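You operate a simulated robot arm through the tools that you are given. There is no shell and no other tool.

You are at the controls of a simulated robot arm. One attempt, no reset.

JOB
Set the small gold arc to white light at its dimmest.
Fine: the arc on the long bench; white plug into the white rail's black socket, then that rail on, then the green button of the white controller.

It is judged by the outcome, as a careful person would: the job done as asked, and still so three seconds after it is handed in. It fails if anything else is knocked over, pushed out of place, dropped, spilled or broken.

ROBOT AND FRAMES
A 7-joint arm with a two-finger parallel gripper, fixed in place. Base frame: the origin is at the foot of the arm, x ahead of it, y to its left, z up. Readings come in mm, rad, newtons and seconds.
Its first joint turns from -2.601 to 2.601 rad. Payload 3.43 kg.
The TCP is the grasp point between the finger pads, 30 mm short of the fingertips. In the tool frame z runs along the fingers and y along their closing line. Largest opening 94 mm; finger width 28, thickness 10; the body of the gripper, 50 by 96 mm, starts 55 mm behind the TCP.
Orientation is that of the tool frame in the base frame, as a unit quaternion [x, y, z, w]. With the fingers straight down and closing along the base's y, the tool's x points along the base's -x, its y along +y and its z along -z.

CONTROLS
- The arm moves only by the tool servo_tool. Its argument "targets" is one flat list of numbers, 7 for each row, row after row: the shift along the tool's x, y, z in mm, then the turn, a rotation vector about the tool's x, y, z in rad, then the finger opening in mm, from 0 to 94. In form: [tx, ty, tz, rx, ry, rz, grip, tx, ty, tz, rx, ry, rz, grip, ...]. A call has 1 to 20 rows; each row shifts and turns the commanded pose from where the row before left it, along the tool's axes as they then stand. Rows are played at 5 a second. More than 50 mm and 0.15 rad between two rows, or a gripper value outside its range, and nothing of the call is played. Where a pose cannot be reached the arm comes as near as it can. A force on the tool above 40 N (or 10 N above the force at the start of the call, whichever is more), or a blocked arm, ends the call early, and 0.2 s more pass. The fingers move at their own pace (about 45 mm/s each) and stop on an object; they squeeze with about 23 N. The grip force told is the motor's: it shows also when the fingers shut on nothing. Time passes only in rows, and 0.2 s behind the last, so rows that do not move let the fingers close. The reply holds the time, the measured pose of the TCP, the force on the tool along the base axes, the opening and the grip force, in the units named above and with some noise, with the torque about the TCP (base axes, N m) and any sound that the robot's microphone picked up, and new pictures: "pictures" is both (left out), scene, wrist or none.
- Cameras (640 x 400 px; columns grow to the right, rows downward): "scene" is fixed at [401.8, 651.2, 1541.6]; the picture's right is [0.41, -0.91, 0.00], its down [-0.89, -0.40, -0.22] and it looks along [0.20, 0.09, -0.98] (base axes); focal length 354 px, centre (320, 200). "wrist" rides on the gripper at [76, 14, -103] in the tool frame; the picture's right is [-0.18, 0.98, 0.00], its down [-0.75, -0.14, -0.64] and it looks along [-0.63, -0.12, 0.77] (tool axes); focal length 243 px, centre (320, 200). There is no depth. A picture from a camera that has moved, and an enlarged one, comes with that camera's place and axes in the base frame and with its lens. The place of the scene camera against the robot may be out by one fixed shift of up to 12 mm in any direction.
- close_up(camera, box): a new picture of the part [left, top, right, bottom] of that camera's present view, enlarged. It takes no simulated time.
- finish_job(): hands the job in; it is judged then, once.

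Nothing tells you positions but the pictures and the camera data. Unless the task says otherwise, let go and move clear before handing in.

The tools are called after "Call:" as name(argument=value, ...) on one line, values as JSON. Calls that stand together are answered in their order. servo_tool: Moves the arm, as the interface text tells. Its arguments: {"type":"object","properties":{"targets":{"type":"array","items":{"type":"number"}},"pictures":{"type":"string","enum":["both","scene","wrist","none"]}},"required":["targets"]} The other tools are called the same way: close_up (camera, box) takes an enlarged picture of a part of a camera's view; finish_job () hands the job in.

At the start:

```text
t: 0.0
tool_pos: [420.7, 610.3, 1075.1]
orientation: [0.0, 1.0, 0.0, 0.001]
force: [-0.4, 0.4, -0.1]
torque: [-0.01, -0.03, 0.01]
finger_gap: 94.0
grip_force: 0.0
```

scene: 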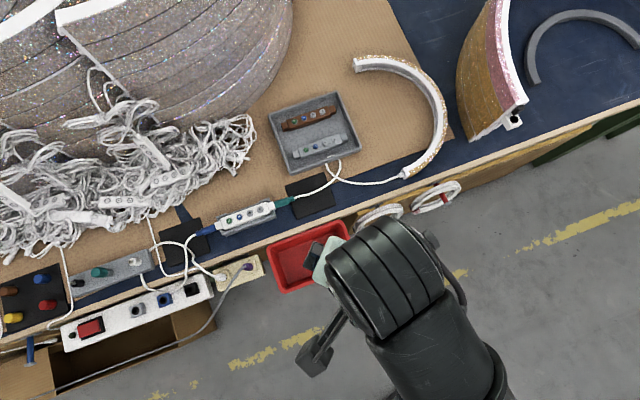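
wrist: 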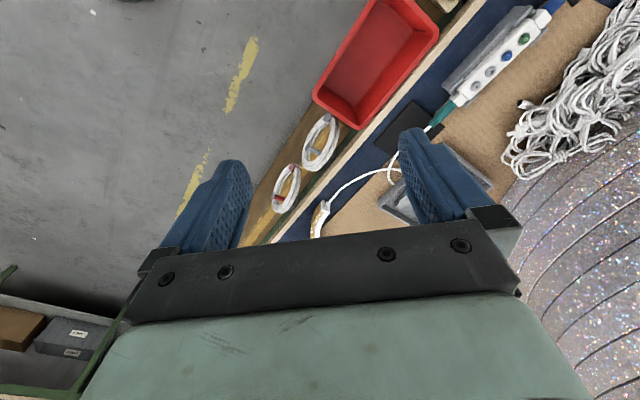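

I see a bench with a gold arc, a tray holding a brown and a white controller, another controller in the middle, power rails at the lower left, and coloured plugs. I'll take enlarged views before moving anything.

Call:
close_up(camera="scene", box=[0, 220, 280, 395])

Call:
close_up(camera="scene", box=[180, 80, 460, 255])

Call:
close_up(camera="scene", box=[40, 250, 200, 350])

Call:
close_up(camera="scene", box=[150, 190, 310, 290])

```text
2.29 times, centred on (140, 308) of scene
camera zoom: at [401.8, 651.2, 1541.6], right [0.41, -0.91, 0.0], down [-0.89, -0.4, -0.22], along [0.2, 0.09, -0.98], focal length 808 px, centre (731, -46)
```

zoom: 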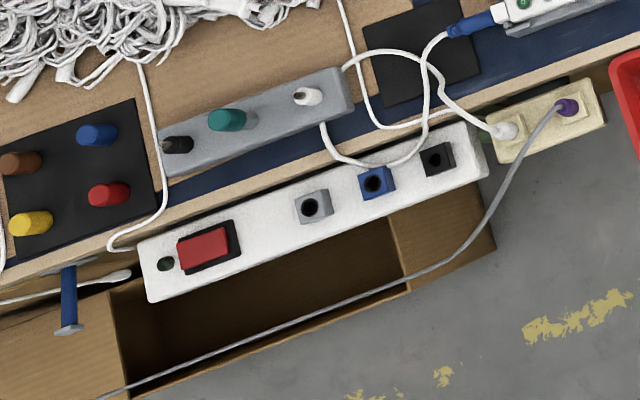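

```text
2.29 times, centred on (320, 168) of scene
camera zoom: at [401.8, 651.2, 1541.6], right [0.41, -0.91, 0.0], down [-0.89, -0.4, -0.22], along [0.2, 0.09, -0.98], focal length 808 px, centre (320, 274)
```

zoom: 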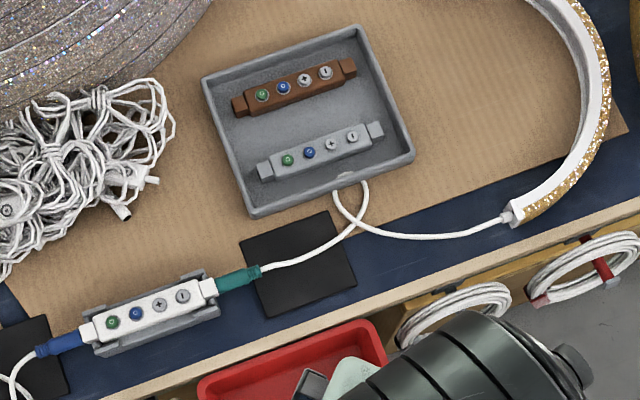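

```text
4.00 times, centred on (120, 300) of scene
camera zoom: at [401.8, 651.2, 1541.6], right [0.41, -0.91, 0.0], down [-0.89, -0.4, -0.22], along [0.2, 0.09, -0.98], focal length 1414 px, centre (1120, -200)
```

zoom: 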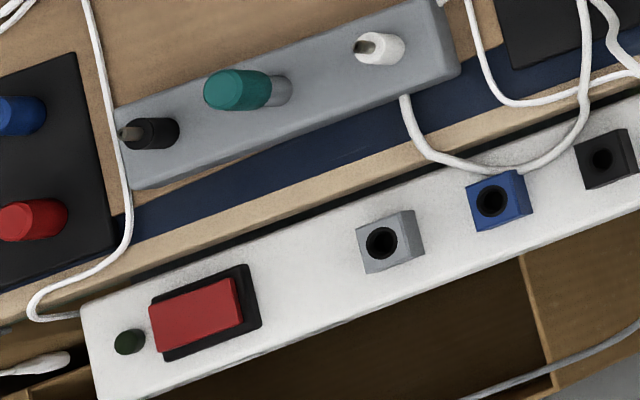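

```text
4.00 times, centred on (230, 240) of scene
camera zoom: at [401.8, 651.2, 1541.6], right [0.41, -0.91, 0.0], down [-0.89, -0.4, -0.22], along [0.2, 0.09, -0.98], focal length 1414 px, centre (680, 40)
```

zoom: 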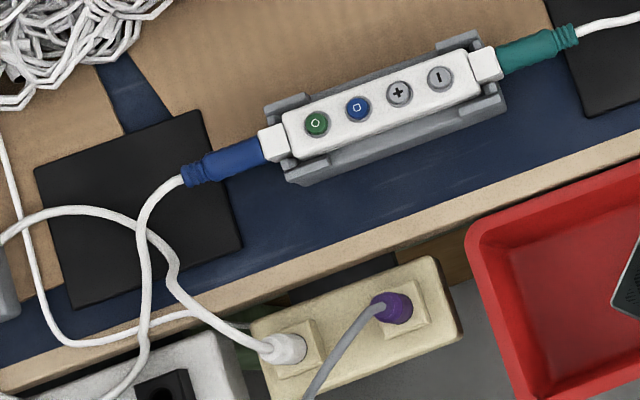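

The arc's lead runs through the teal connector into the white controller in the cradle. I still need to trace the controller's blue lead and the other cables, so I'll zoom in further.

Call:
close_up(camera="scene", box=[110, 220, 206, 280])

Call:
close_up(camera="scene", box=[180, 240, 276, 300])

Call:
close_up(camera="scene", box=[0, 255, 112, 325])

Call:
close_up(camera="scene", box=[0, 310, 112, 380])

Call:
close_up(camera="wrist", box=[380, 0, 620, 150])

```text
6.67 times, centred on (158, 250) of scene
camera zoom: at [401.8, 651.2, 1541.6], right [0.41, -0.91, 0.0], down [-0.89, -0.4, -0.22], along [0.2, 0.09, -0.98], focal length 2357 px, centre (1400, -133)
```

zoom: 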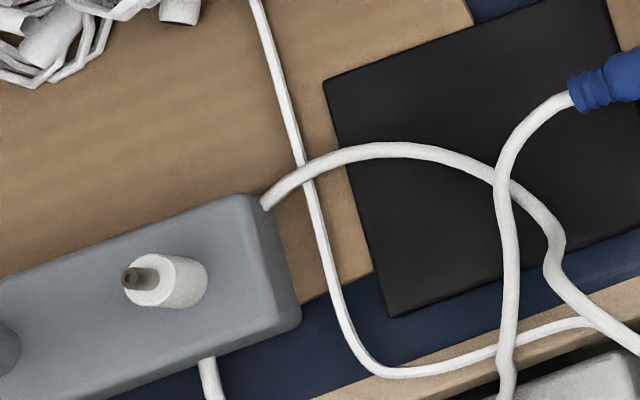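

```text
6.67 times, centred on (228, 270) of scene
camera zoom: at [401.8, 651.2, 1541.6], right [0.41, -0.91, 0.0], down [-0.89, -0.4, -0.22], along [0.2, 0.09, -0.98], focal length 2357 px, centre (933, -267)
```

zoom: 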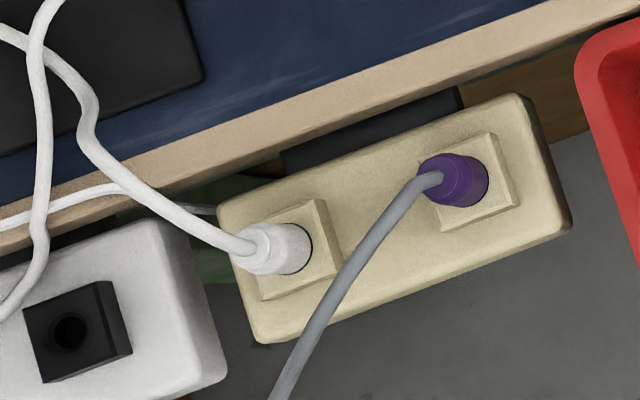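

```text
5.71 times, centred on (56, 290) of scene
camera zoom: at [401.8, 651.2, 1541.6], right [0.41, -0.91, 0.0], down [-0.89, -0.4, -0.22], along [0.2, 0.09, -0.98], focal length 2020 px, centre (1829, -314)
```

zoom: 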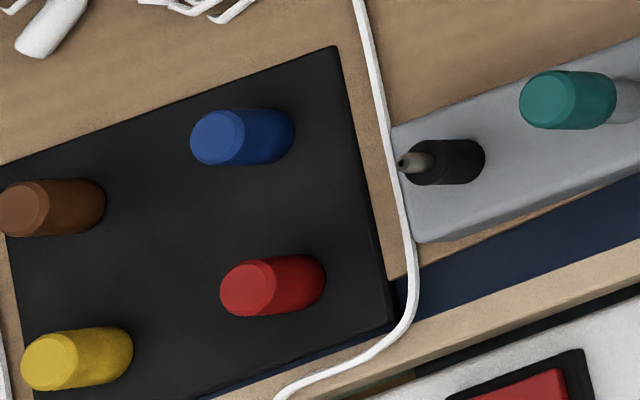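

```text
5.71 times, centred on (56, 345) of scene
camera zoom: at [401.8, 651.2, 1541.6], right [0.41, -0.91, 0.0], down [-0.89, -0.4, -0.22], along [0.2, 0.09, -0.98], focal length 2020 px, centre (1829, -629)
```

zoom: 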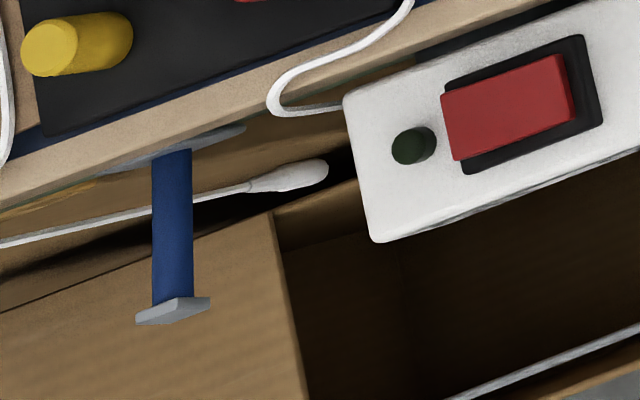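

```text
2.67 times, centred on (500, 75) of wrist
camera zoom: at [344.7, 624.0, 1177.9], right [0.18, 0.98, 0.0], down [0.75, -0.14, 0.64], along [0.63, -0.12, -0.77], focal length 647 px, centre (-160, 533)
```

zoom: 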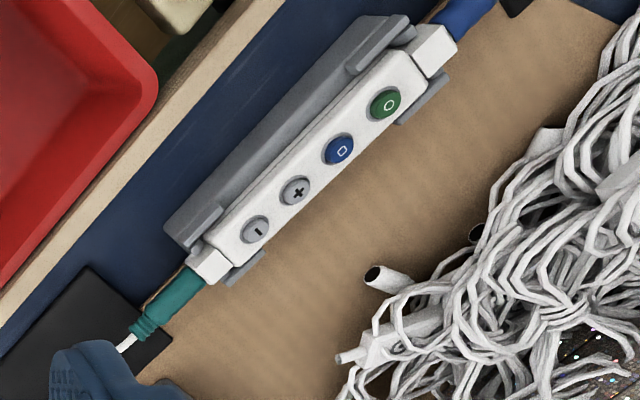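

The likely chain is: the white plug, now in the cream outlet, feeds the grey supply box, which feeds the blue lead, the white controller and then the arc. The bench top is around z≈780. Next I'll turn the tool square to the bench and move over the plug and rail for a closer look.

Call:
servo_tool(targets=[0, 0, 0, 0, 0, -0.131, 94, 0, 0, 0, 0, 0, -0.131, 94, 0, 0, 0, 0, 0, -0.131, 94, 0, 0, 0, 0, 0, -0.131, 94, 0, 0, 0, 0, 0, -0.131, 94, 0, 0, 0, 0, 0, -0.131, 94, -12, 44, 10, 0, 0, 0, 94, -12, 44, 10, 0, 0, 0, 94, -12, 44, 10, 0, 0, 0, 94, -12, 44, 10, 0, 0, 0, 94, -12, 44, 10, 0, 0, 0, 94, -12, 44, 10, 0, 0, 0, 94])

```text
t: 2.6
tool_pos: [284.1, 848.2, 1016.0]
orientation: [-0.383, 0.924, 0.0, 0.0]
force: [-1.3, -0.4, 0.8]
torque: [0.03, -0.01, 0.02]
finger_gap: 94.0
grip_force: 0.0
camera wrist: at [220.1, 803.5, 1117.5], right [-0.57, 0.82, 0.0], down [0.63, 0.43, 0.64], along [0.53, 0.36, -0.77], focal length 243 px, centre (320, 200)
```

scene: 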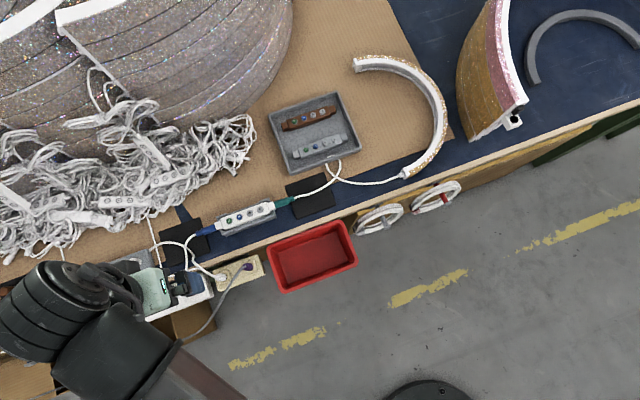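
wrist: 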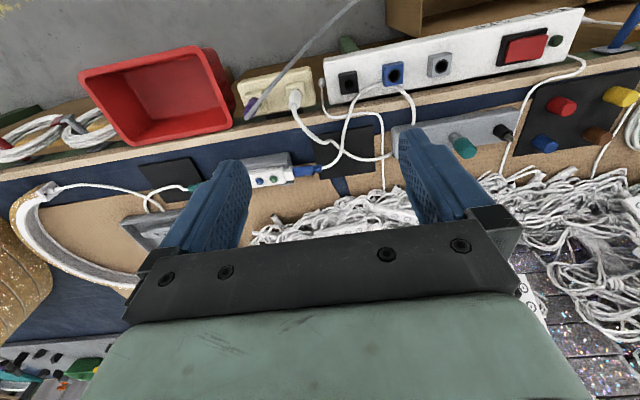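

Call:
close_up(camera="wrist", box=[230, 50, 430, 175])

Call:
close_up(camera="wrist", box=[400, 0, 640, 150])

Call:
close_up(camera="wrist", box=[230, 60, 330, 122])

Call:
close_up(camera="wrist", box=[320, 50, 460, 138])

```text
3.20 times, centred on (330, 112) of wrist
camera zoom: at [220.1, 803.5, 1117.5], right [-0.57, 0.82, 0.0], down [0.63, 0.43, 0.64], along [0.53, 0.36, -0.77], focal length 776 px, centre (288, 480)
```

zoom: 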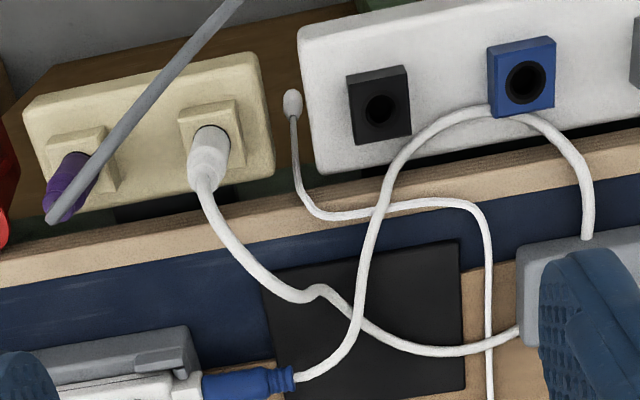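

```text
2.67 times, centred on (520, 75) of wrist
camera zoom: at [220.1, 803.5, 1117.5], right [-0.57, 0.82, 0.0], down [0.63, 0.43, 0.64], along [0.53, 0.36, -0.77], focal length 647 px, centre (-213, 533)
```

zoom: 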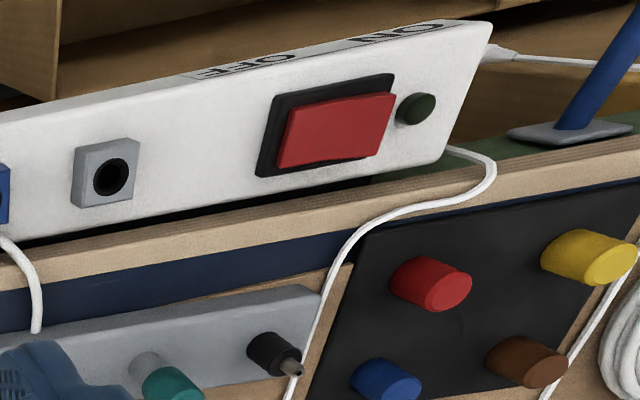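

```text
6.40 times, centred on (280, 91) of wrist
camera zoom: at [220.1, 803.5, 1117.5], right [-0.57, 0.82, 0.0], down [0.63, 0.43, 0.64], along [0.53, 0.36, -0.77], focal length 1553 px, centre (576, 898)
```

zoom: 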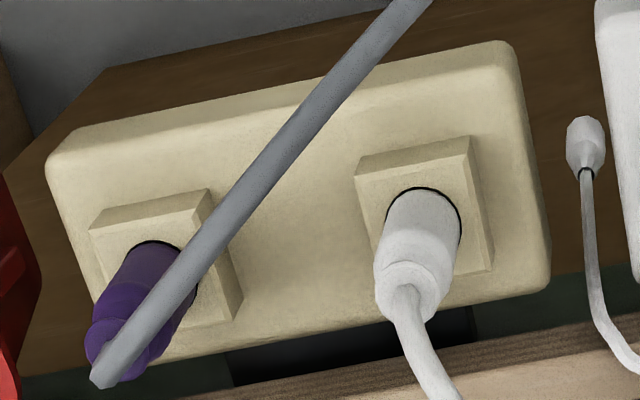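

```text
4.55 times, centred on (390, 94) of wrist
camera zoom: at [220.1, 803.5, 1117.5], right [-0.57, 0.82, 0.0], down [0.63, 0.43, 0.64], along [0.53, 0.36, -0.77], focal length 1103 px, centre (2, 682)
```

zoom: 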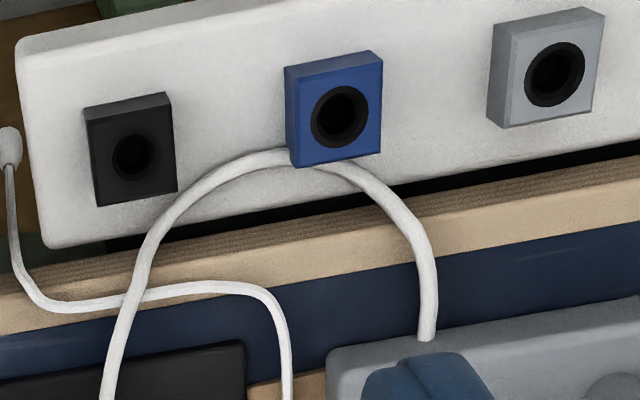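

Triangulating, the white plug stands upright in the cream outlet at about z 775–820, with the black socket about 70 mm further left. OFF and ON are marked beside the red switch, with ON at the lamp end. Two cables run close by, so I'll look from other angles first.

Call:
servo_tool(targets=[20, 20, 20, 0, 0, 0, 94, 20, 20, 20, 0, 0, 0, 94, 20, 20, 20, 0, 0, 0, 94, 10, 20, 10, 0, 0, 0, 94], pictures="wrist")

```text
t: 3.6
tool_pos: [178.1, 854.5, 945.6]
orientation: [-0.382, 0.924, 0.0, 0.0]
force: [0.3, 0.2, -0.2]
torque: [0.02, -0.03, -0.01]
finger_gap: 93.7
grip_force: 0.1
camera wrist: at [114.4, 809.3, 1047.9], right [-0.56, 0.83, 0.0], down [0.63, 0.43, 0.64], along [0.53, 0.36, -0.77], focal length 243 px, centre (320, 200)
```

wrist: 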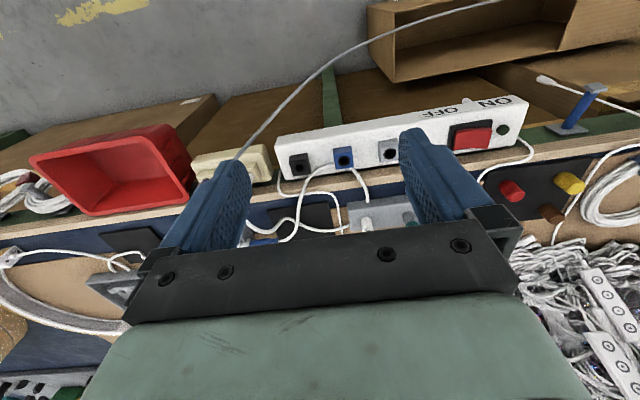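

Call:
close_up(camera="wrist", box=[240, 110, 400, 240])

Call:
close_up(camera="wrist", box=[400, 80, 560, 180])

Call:
close_up(camera="wrist", box=[260, 120, 340, 170])

```text
3.08 times, centred on (320, 175) of wrist
camera zoom: at [114.4, 809.3, 1047.9], right [-0.56, 0.83, 0.0], down [0.63, 0.43, 0.64], along [0.53, 0.36, -0.77], focal length 746 px, centre (320, 277)
```

zoom: 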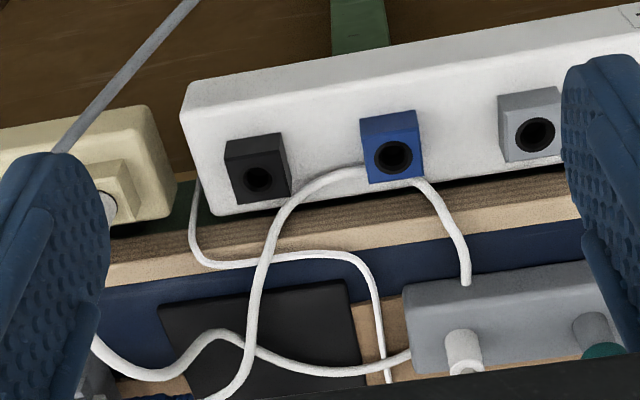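

```text
4.00 times, centred on (480, 130) of wrist
camera zoom: at [114.4, 809.3, 1047.9], right [-0.56, 0.83, 0.0], down [0.63, 0.43, 0.64], along [0.53, 0.36, -0.77], focal length 970 px, centre (-320, 480)
```

zoom: 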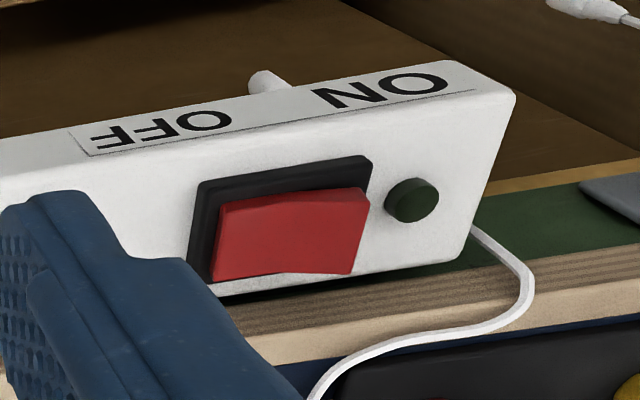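

```text
8.00 times, centred on (300, 145) of wrist
camera zoom: at [114.4, 809.3, 1047.9], right [-0.56, 0.83, 0.0], down [0.63, 0.43, 0.64], along [0.53, 0.36, -0.77], focal length 1941 px, centre (480, 640)
```

zoom: 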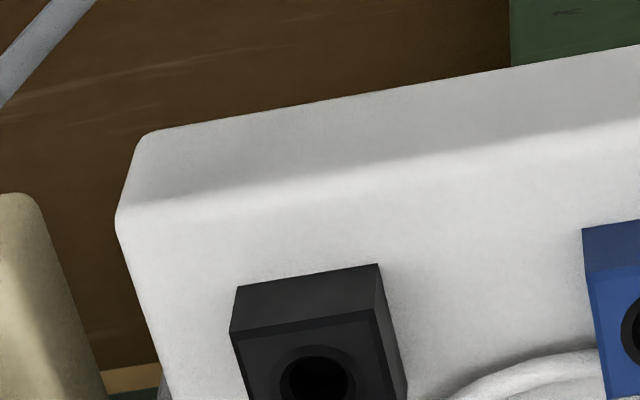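

The rail hole is at about z 776, and the red rocker's ON end, next to the lamp, is the raised end. I plan to grip the white plug with the fingers turned about 35° so both cables clear them. Now I'm moving above the plug.

Call:
servo_tool(targets=[-21.1, -30, 8, 0, 0, 0, 60, -21.1, -30, 8, 0, 0, 0, 34, -21.1, -30, 8, 0, 0, 0, 34, -21.2, -30, 8, 0, 0, 0, 34, 0, 0, 0, 0, 0, -0.122, 34, 0, 0, 0, 0, 0, -0.122, 34, 0, 0, 0, 0, 0, -0.122, 34, 0, 0, 0, 0, 0, -0.122, 34, 0, 0, 0, 0, 0, -0.123, 34, 0, 0, 0, 0, 0, 0, 34])

```text
t: 5.8
tool_pos: [323.3, 829.9, 913.1]
orientation: [-0.643, 0.766, 0.0, 0.001]
force: [0.2, -0.3, -0.3]
torque: [-0.01, 0.0, 0.0]
finger_gap: 34.2
grip_force: 0.0
camera wrist: at [296.1, 755.9, 1015.9], right [-0.94, 0.35, 0.0], down [0.27, 0.72, 0.64], along [0.22, 0.6, -0.77], focal length 243 px, centre (320, 200)
```

scene: 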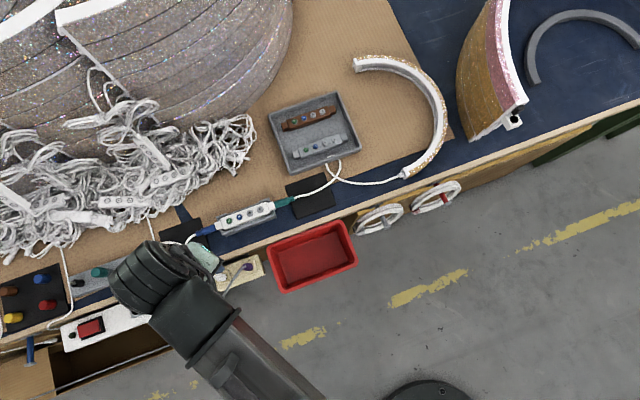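
wrist: 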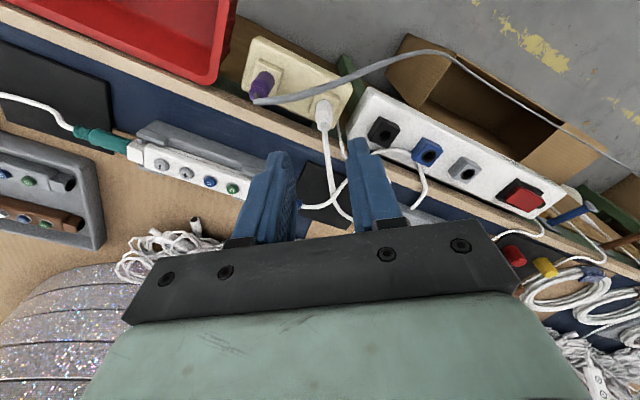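

Call:
close_up(camera="wrist", box=[240, 60, 400, 160])

Call:
close_up(camera="wrist", box=[320, 90, 480, 210])

Call:
close_up(camera="wrist", box=[80, 110, 280, 235])

```text
4.00 times, centred on (320, 110) of wrist
camera zoom: at [296.1, 755.9, 1015.9], right [-0.94, 0.35, 0.0], down [0.27, 0.72, 0.64], along [0.22, 0.6, -0.77], focal length 970 px, centre (320, 560)
```

zoom: 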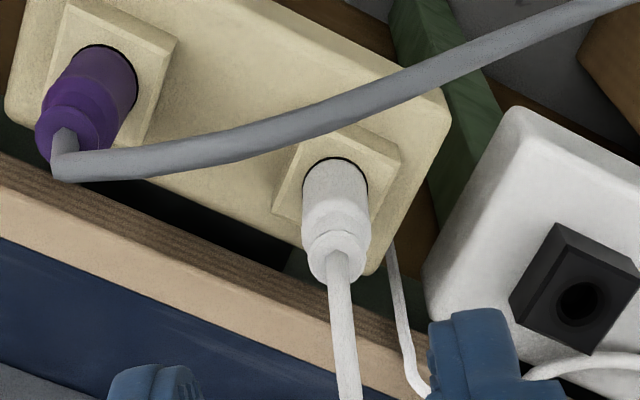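

```text
3.33 times, centred on (400, 150) of wrist
camera zoom: at [296.1, 755.9, 1015.9], right [-0.94, 0.35, 0.0], down [0.27, 0.72, 0.64], along [0.22, 0.6, -0.77], focal length 809 px, centre (53, 367)
```

zoom: 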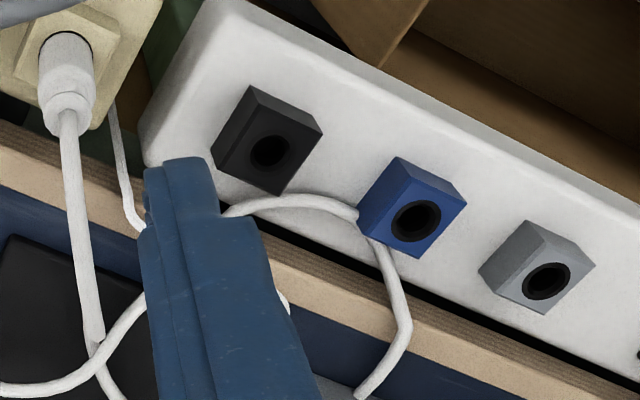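

```text
3.20 times, centred on (180, 172) of wrist
camera zoom: at [296.1, 755.9, 1015.9], right [-0.94, 0.35, 0.0], down [0.27, 0.72, 0.64], along [0.22, 0.6, -0.77], focal length 776 px, centre (768, 288)
```

zoom: 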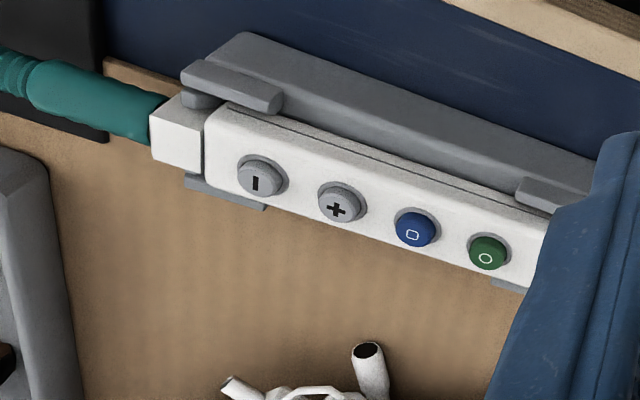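

The plug axis is now confirmed at about (n 818, s 363) with its top at z≈818. The finger slot lines up with it to within about 2 mm, so I'll correct that and come down around the plug in two stages.

Call:
servo_tool(targets=[0.8, 2.2, 0, 0, 0, 0, 36, 0, 0, 15, 0, 0, 0, 36, 0, 0, 15, 0, 0, 0, 36, 0, 0, 15, 0, 0, 0, 36, 0, 0, 10, 0, 0, 0, 36, 0, 0, 0, 0, 0, 0, 36])

Call:
close_up(camera="wrist", box=[220, 60, 420, 240])

```text
t: 7.2
tool_pos: [321.4, 831.6, 859.0]
orientation: [-0.643, 0.766, 0.0, -0.001]
force: [0.5, 0.2, -0.1]
torque: [0.01, 0.01, 0.02]
finger_gap: 35.7
grip_force: 0.1
camera wrist: at [294.0, 756.3, 961.0], right [-0.94, 0.35, 0.0], down [0.27, 0.72, 0.64], along [0.23, 0.6, -0.77], focal length 243 px, centre (320, 200)
```

scene: 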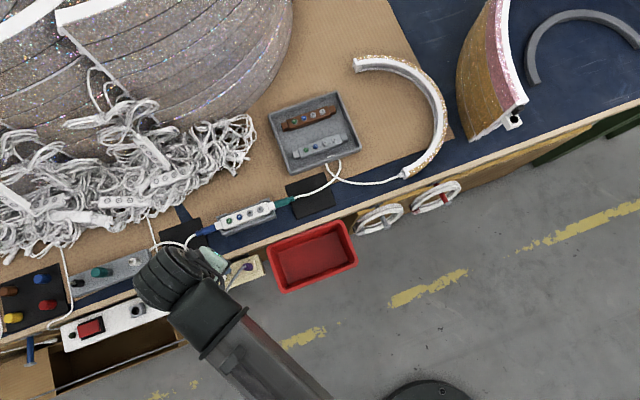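
wrist: 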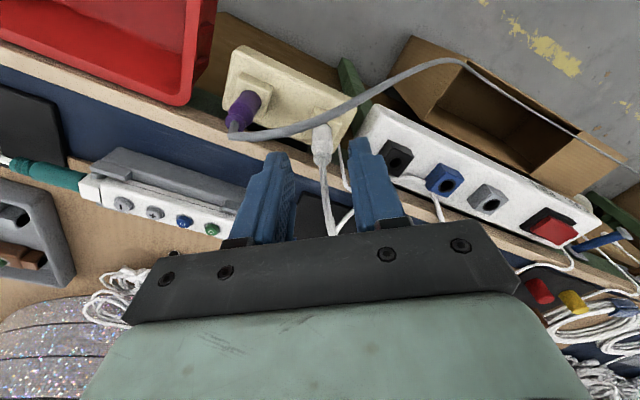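

```text
2.22 times, centred on (320, 150) of wrist
camera zoom: at [294.0, 756.3, 961.0], right [-0.94, 0.35, 0.0], down [0.27, 0.72, 0.64], along [0.23, 0.6, -0.77], focal length 539 px, centre (320, 311)
```

zoom: 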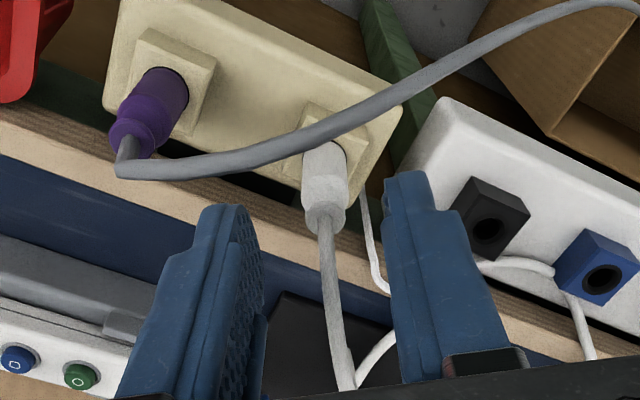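

The grey cable runs about 35 mm to the near side of the plug, and the fingers stay about 10 mm clear of it. I'll nudge slightly and come down the rest of the way, leaving the fingers open.

Call:
servo_tool(targets=[2, 0.7, 6, 0, 0, 0, 36, 0, 0, 10, 0, 0, 0, 36, 0, 0, 10, 0, 0, 0, 36, 0, 0, 10, 0, 0, 0, 36, 0, 0, 8, 0, 0, 0, 36, 0, 0, 0, 0, 0, 0, 36], pictures="wrist")

Call:
close_up(camera="wrist", box=[220, 60, 420, 240])

```text
t: 8.6
tool_pos: [319.2, 828.7, 813.2]
orientation: [-0.642, 0.767, 0.0, 0.0]
force: [0.4, 0.4, 0.7]
torque: [0.03, -0.01, -0.02]
finger_gap: 36.0
grip_force: 0.0
camera wrist: at [291.8, 754.4, 916.1], right [-0.94, 0.35, 0.0], down [0.27, 0.72, 0.64], along [0.23, 0.6, -0.77], focal length 243 px, centre (320, 200)
```

wrist: 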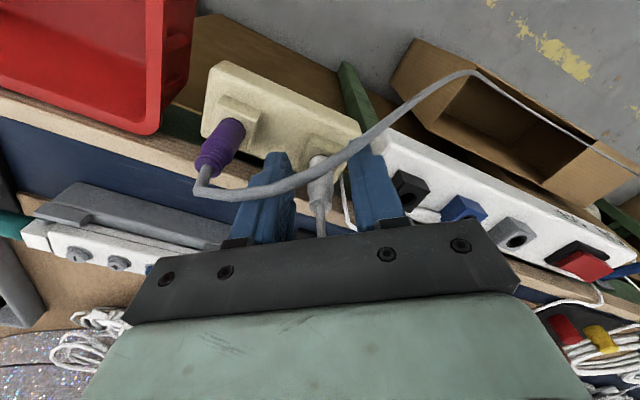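

```text
2.22 times, centred on (320, 150) of wrist
camera zoom: at [291.8, 754.4, 916.1], right [-0.94, 0.35, 0.0], down [0.27, 0.72, 0.64], along [0.23, 0.6, -0.77], focal length 539 px, centre (320, 311)
```

zoom: 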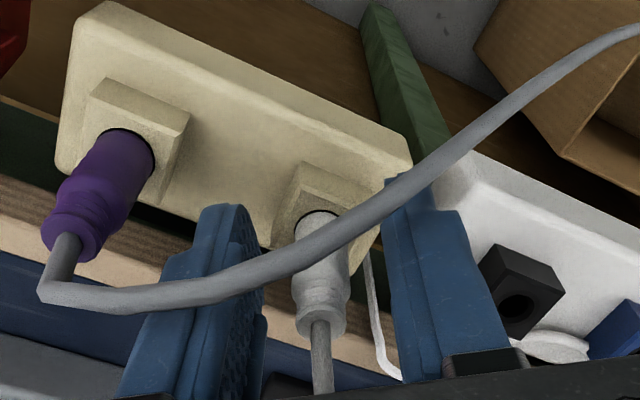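

The plug sits between the fingers and no contact force shows. Closing on it now.

Call:
servo_tool(targets=[0, 0, 0, 0, 0, 0, 24, 0, 0, 0, 0, 0, 0, 10, 0, 0, 0, 0, 0, 0, 0, 0, 0, 0, 0, 0, 0, 0, 0, 0, 0, 0, 0, 0, 0], pictures="wrist")

Call:
close_up(camera="wrist", box=[220, 60, 420, 240])

```text
t: 9.8
tool_pos: [318.8, 827.9, 814.0]
orientation: [-0.643, 0.766, -0.001, 0.0]
force: [0.7, -0.3, 0.4]
torque: [0.0, -0.02, -0.01]
finger_gap: 14.1
grip_force: 22.7
camera wrist: at [291.9, 754.4, 916.3], right [-0.94, 0.35, 0.0], down [0.27, 0.72, 0.64], along [0.23, 0.6, -0.77], focal length 243 px, centre (320, 200)
```

wrist: 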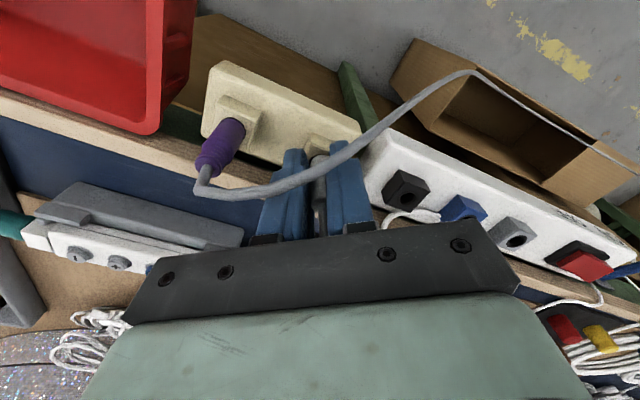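

```text
2.22 times, centred on (320, 150) of wrist
camera zoom: at [291.9, 754.4, 916.3], right [-0.94, 0.35, 0.0], down [0.27, 0.72, 0.64], along [0.23, 0.6, -0.77], focal length 539 px, centre (320, 311)
```

zoom: 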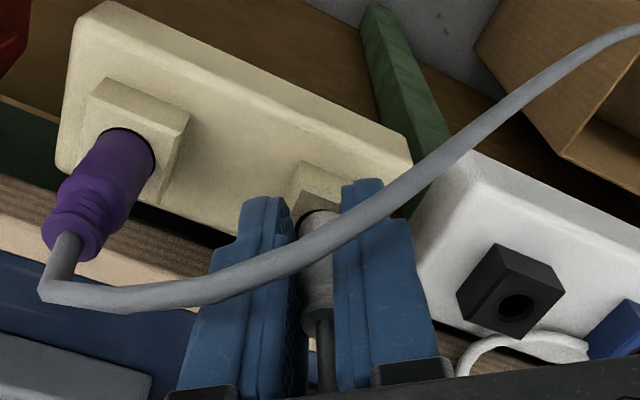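

I have a firm grip on the plug, with the fingers at 14 mm. Next I'll pull it straight up out of the cream outlet.

Call:
servo_tool(targets=[0, 0, -5, 0, 0, 0, 0, 0, 0, -5, 0, 0, 0, 0, 0, 0, -5, 0, 0, 0, 0, 0, 0, -5, 0, 0, 0, 0, 0, 0, -5, 0, 0, 0, 0, 0, 0, -5, 0, 0, 0, 0, 0, 0, -5, 0, 0, 0, 0, 0, 0, -5, 0, 0, 0, 0])

Call:
close_up(camera="wrist", box=[220, 60, 420, 240])

```text
t: 11.6
tool_pos: [319.4, 829.0, 854.1]
orientation: [-0.643, 0.766, 0.001, 0.0]
force: [0.9, 0.9, -0.5]
torque: [-0.01, 0.0, -0.01]
finger_gap: 13.9
grip_force: 23.2
camera wrist: at [292.6, 754.1, 957.3], right [-0.94, 0.35, 0.0], down [0.27, 0.72, 0.64], along [0.23, 0.6, -0.77], focal length 243 px, centre (320, 200)
```

scene: 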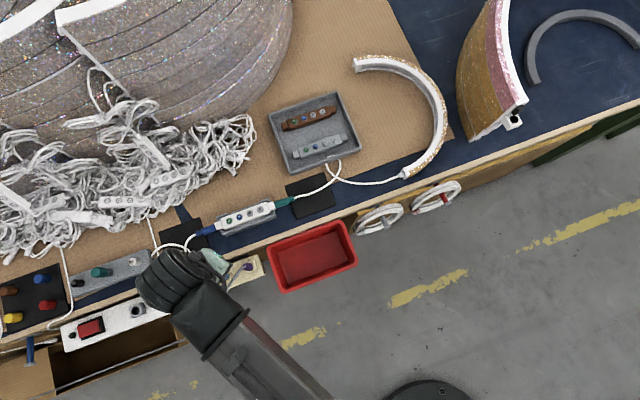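
wrist: 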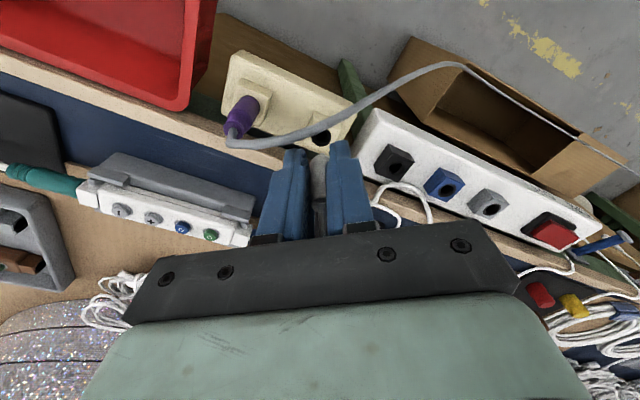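

```text
2.22 times, centred on (320, 150) of wrist
camera zoom: at [292.6, 754.1, 957.3], right [-0.94, 0.35, 0.0], down [0.27, 0.72, 0.64], along [0.23, 0.6, -0.77], focal length 539 px, centre (320, 311)
```

zoom: 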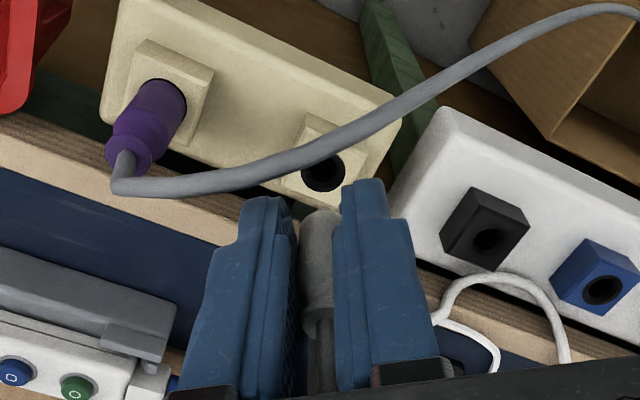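

The plug is out, and the empty cream hole and the black socket are both visible. I'll measure the exact offset between the two holes.

Call:
close_up(camera="wrist", box=[290, 110, 370, 160])

Call:
close_up(camera="wrist", box=[360, 140, 440, 190])

```text
8.00 times, centred on (330, 135) of wrist
camera zoom: at [292.6, 754.1, 957.3], right [-0.94, 0.35, 0.0], down [0.27, 0.72, 0.64], along [0.23, 0.6, -0.77], focal length 1941 px, centre (240, 720)
```

zoom: 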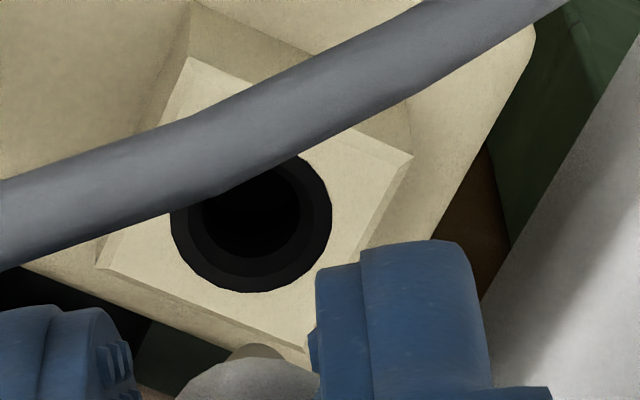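

```text
8.00 times, centred on (400, 165) of wrist
camera zoom: at [292.6, 754.1, 957.3], right [-0.94, 0.35, 0.0], down [0.27, 0.72, 0.64], along [0.23, 0.6, -0.77], focal length 1941 px, centre (-320, 480)
```

zoom: 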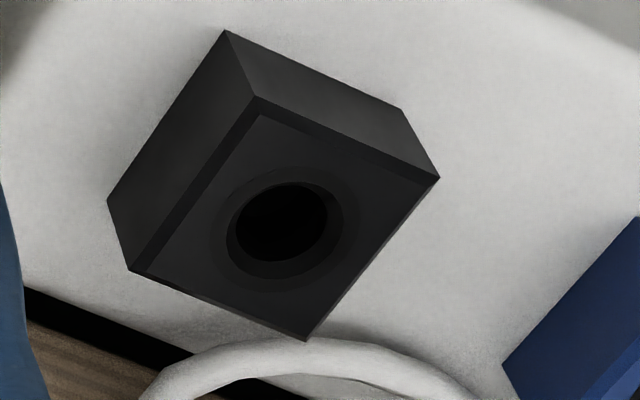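

The holes are about 70 mm apart, directly along the rail. I'll lift a little more so the plug clears the looping cable, carry it over, and then compare the hole's position in the picture with this view.

Call:
servo_tool(targets=[0, 0, -13, 0, 0, 0, 0, 0, 0, -13, 0, 0, 0, 0, -10, 14.5, 0, 0, 0, 0, 0, -10, 14.5, 0, 0, 0, 0, 0, -10, 14.5, 0, 0, 0, 0, 0, -9.8, 14.5, 0, 0, 0, 0, 0, 0, 0, 0, 0, 0, 0, 0])

Call:
close_up(camera="wrist", box=[240, 90, 400, 240])

```text
t: 13.2
tool_pos: [267.8, 878.7, 881.8]
orientation: [-0.644, 0.765, 0.0, 0.0]
force: [-0.6, 0.2, -0.1]
torque: [-0.02, 0.01, 0.03]
finger_gap: 13.8
grip_force: 22.8
camera wrist: at [241.2, 803.8, 983.3], right [-0.94, 0.35, 0.0], down [0.27, 0.72, 0.64], along [0.23, 0.6, -0.77], focal length 243 px, centre (320, 200)
```

scene: 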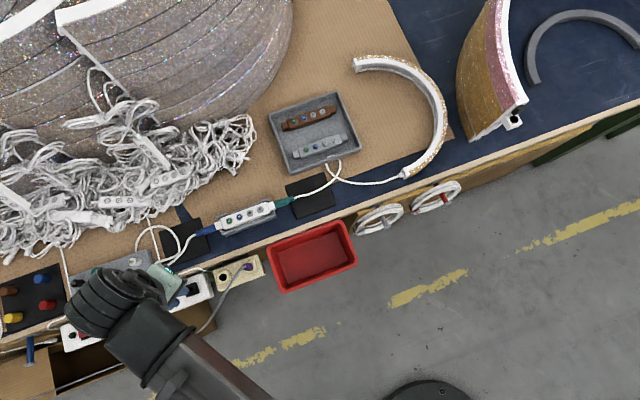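
wrist: 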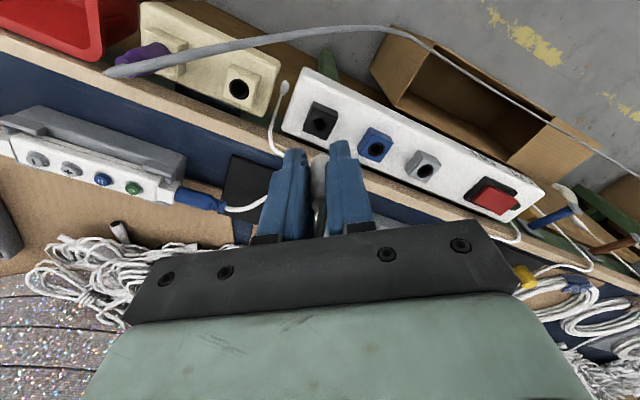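

```text
2.67 times, centred on (320, 165) of wrist
camera zoom: at [241.2, 803.8, 983.3], right [-0.94, 0.35, 0.0], down [0.27, 0.72, 0.64], along [0.23, 0.6, -0.77], focal length 647 px, centre (320, 293)
```

zoom: 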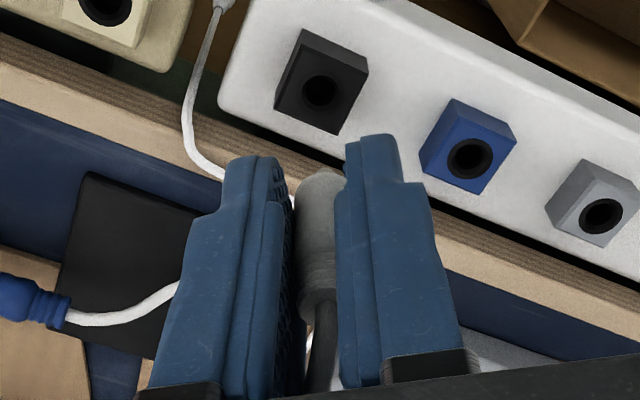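

Call:
close_up(camera="scene", box=[110, 210, 270, 310])

Call:
close_up(camera="wrist", box=[270, 90, 350, 160])

```text
4.00 times, centred on (190, 260) of scene
camera zoom: at [401.8, 651.2, 1541.6], right [0.41, -0.91, 0.0], down [-0.89, -0.4, -0.22], along [0.2, 0.09, -0.98], focal length 1414 px, centre (840, -40)
```

zoom: 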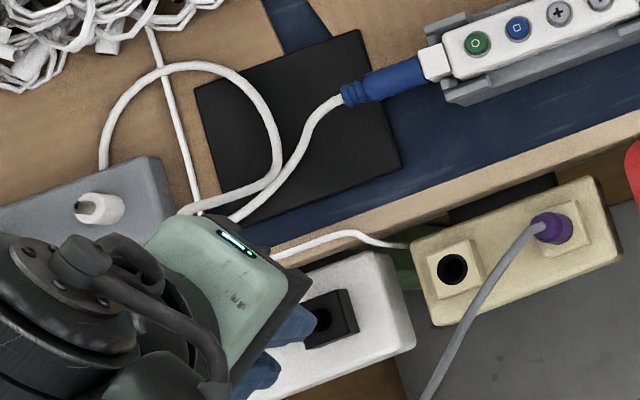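

```text
5.71 times, centred on (310, 125) of wrist
camera zoom: at [241.2, 803.8, 983.3], right [-0.94, 0.35, 0.0], down [0.27, 0.72, 0.64], along [0.23, 0.6, -0.77], focal length 1386 px, centre (377, 629)
```

zoom: 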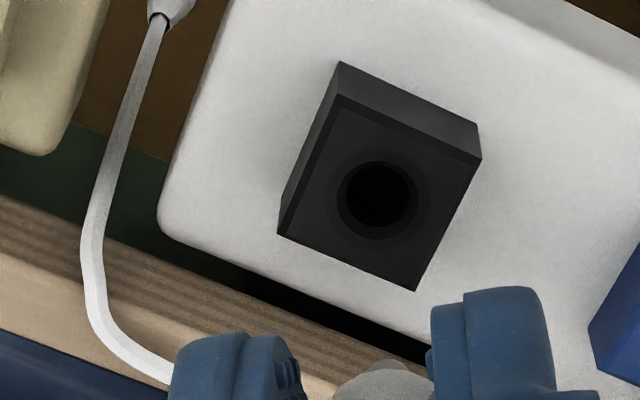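

The black hole shows almost where the cream hole did in the matching view, so I only need a 0.8 mm sideways correction. I'll lower to the same reference height and check again.

Call:
servo_tool(targets=[0, -0.8, 10, 0, 0, 0, 0, 0, 0, 10, 0, 0, 0, 0, 0, 0, 6, 0, 0, 0, 0, 0, 0, 0, 0, 0, 0, 0])

Call:
close_up(camera="wrist", box=[290, 110, 370, 160])

Call:
close_up(camera="wrist", box=[240, 90, 400, 240])

Call:
close_up(camera="scene", box=[110, 210, 270, 310])

```text
t: 14.2
tool_pos: [270.3, 877.7, 853.7]
orientation: [-0.643, 0.766, 0.0, 0.0]
force: [-0.6, -0.3, -0.3]
torque: [-0.02, 0.01, -0.03]
finger_gap: 13.9
grip_force: 23.2
camera wrist: at [243.1, 803.1, 957.1], right [-0.94, 0.35, 0.0], down [0.27, 0.72, 0.64], along [0.23, 0.6, -0.77], focal length 243 px, centre (320, 200)
```

scene: 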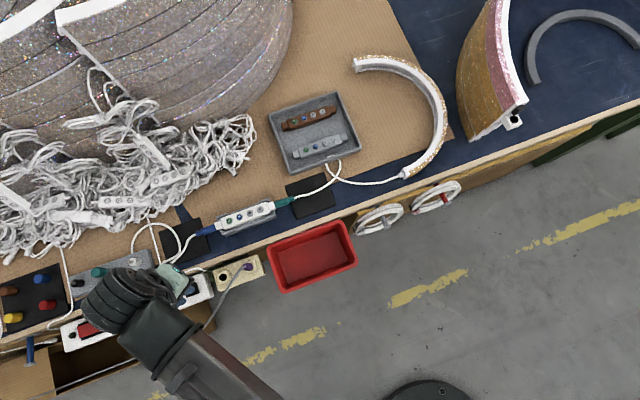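
wrist: 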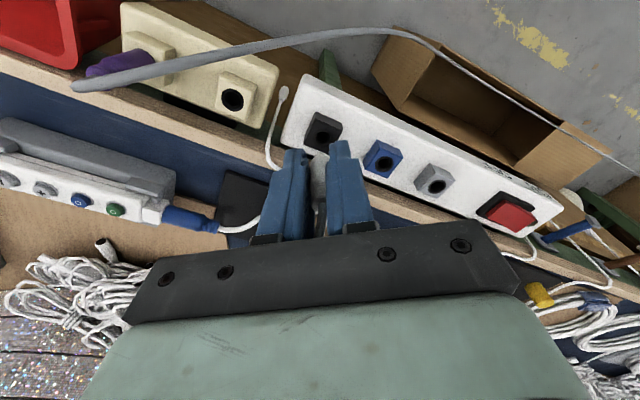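

```text
8.00 times, centred on (330, 135) of wrist
camera zoom: at [243.1, 803.1, 957.1], right [-0.94, 0.35, 0.0], down [0.27, 0.72, 0.64], along [0.23, 0.6, -0.77], focal length 1941 px, centre (240, 720)
```

zoom: 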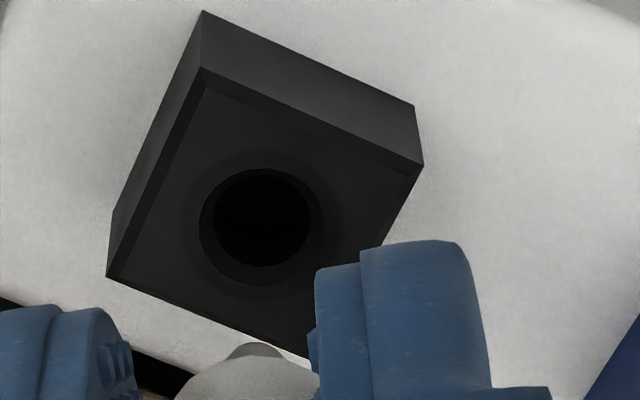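

```text
2.67 times, centred on (320, 165) of wrist
camera zoom: at [243.1, 803.1, 957.1], right [-0.94, 0.35, 0.0], down [0.27, 0.72, 0.64], along [0.23, 0.6, -0.77], focal length 647 px, centre (320, 293)
```

zoom: 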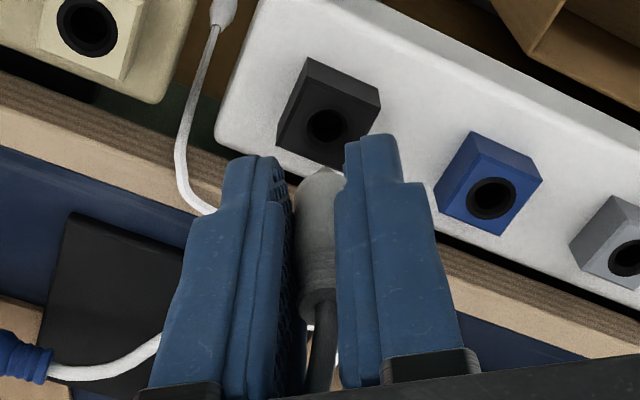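

```text
4.00 times, centred on (190, 260) of scene
camera zoom: at [401.8, 651.2, 1541.6], right [0.41, -0.91, 0.0], down [-0.89, -0.4, -0.22], along [0.2, 0.09, -0.98], focal length 1414 px, centre (840, -40)
```

zoom: 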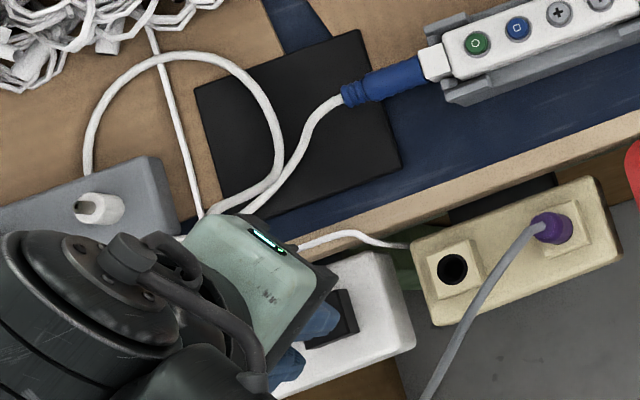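

After settling, the hole is about 1 mm off to the finger side. The pin is clearly narrower than the hole, and the way down is free of cable. I'll correct and lower until the pin is just above the hole.

Call:
servo_tool(targets=[-0.3, 1.0, 0, 0, 0, 0, 0, 0, 0, 8, 0, 0, 0, 0, 0, 0, 8, 0, 0, 0, 0, 0, 0, 6, 0, 0, 0, 0, 0, 0, 0, 0, 0, 0, 0, 0, 0, 0, 0, 0, 0, 0], pictures="wrist")

Call:
close_up(camera="wrist", box=[280, 110, 376, 170])

Call:
close_up(camera="wrist", box=[240, 90, 400, 240])

```text
t: 15.6
tool_pos: [269.5, 877.4, 832.5]
orientation: [-0.644, 0.765, 0.0, 0.0]
force: [0.6, 0.3, -0.2]
torque: [-0.04, 0.01, 0.02]
finger_gap: 14.1
grip_force: 22.9
camera wrist: at [242.6, 803.3, 935.0], right [-0.94, 0.35, 0.0], down [0.27, 0.72, 0.64], along [0.23, 0.6, -0.77], focal length 243 px, centre (320, 200)
```

wrist: 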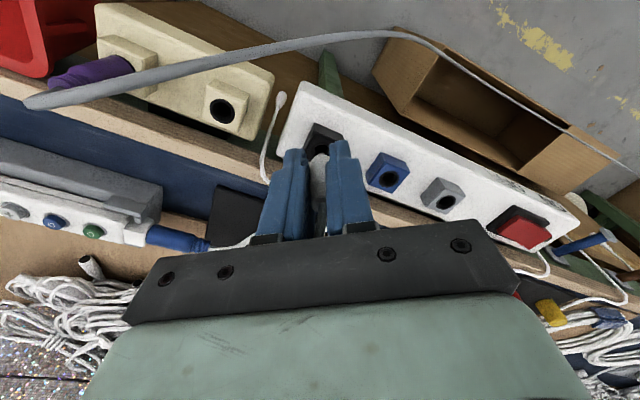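

```text
6.67 times, centred on (328, 140) of wrist
camera zoom: at [242.6, 803.3, 935.0], right [-0.94, 0.35, 0.0], down [0.27, 0.72, 0.64], along [0.23, 0.6, -0.77], focal length 1618 px, centre (267, 600)
```

zoom: 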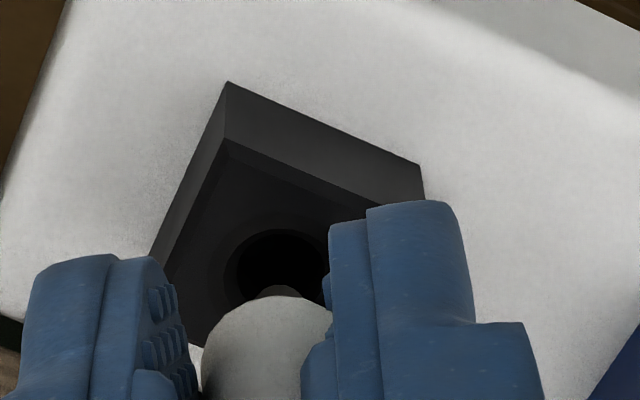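

```text
2.67 times, centred on (320, 165) of wrist
camera zoom: at [242.6, 803.3, 935.0], right [-0.94, 0.35, 0.0], down [0.27, 0.72, 0.64], along [0.23, 0.6, -0.77], focal length 647 px, centre (320, 293)
```

zoom: 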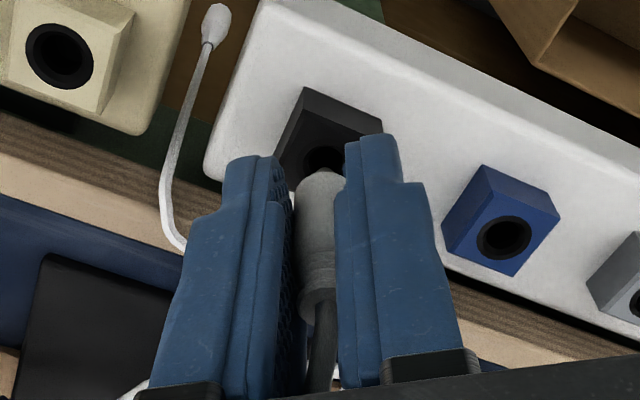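

Pin and hole line up in the picture. I'll lower gently, a little at a time, watching the force.

Call:
servo_tool(targets=[0, 0, 3, 0, 0, 0, 0, 0, 0, 3, 0, 0, 0, 0, 0, 0, 3, 0, 0, 0, 0, 0, 0, 0, 0, 0, 0, 0], pictures="wrist")

Call:
close_up(camera="wrist", box=[280, 120, 376, 180])

```text
t: 16.6
tool_pos: [269.7, 878.1, 824.0]
orientation: [-0.643, 0.766, 0.001, 0.0]
force: [0.5, -0.9, -0.9]
torque: [0.02, -0.03, -0.01]
finger_gap: 14.0
grip_force: 23.4
camera wrist: at [242.4, 803.7, 925.7], right [-0.94, 0.35, 0.0], down [0.27, 0.72, 0.64], along [0.23, 0.6, -0.77], focal length 243 px, centre (320, 200)
```

wrist: 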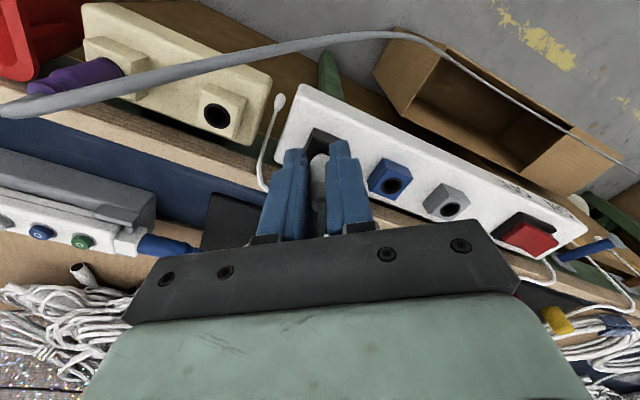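

```text
6.67 times, centred on (328, 150) of wrist
camera zoom: at [242.4, 803.7, 925.7], right [-0.94, 0.35, 0.0], down [0.27, 0.72, 0.64], along [0.23, 0.6, -0.77], focal length 1618 px, centre (267, 533)
```

zoom: 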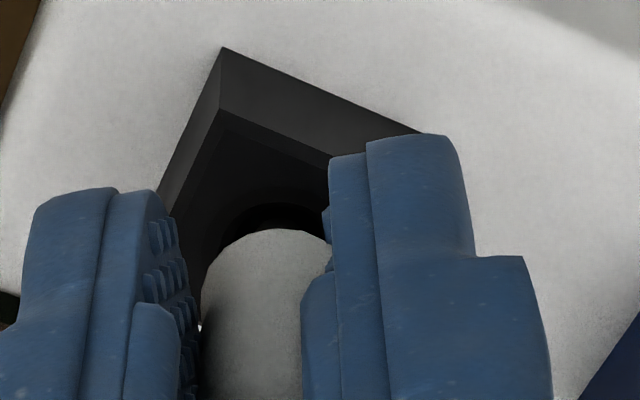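

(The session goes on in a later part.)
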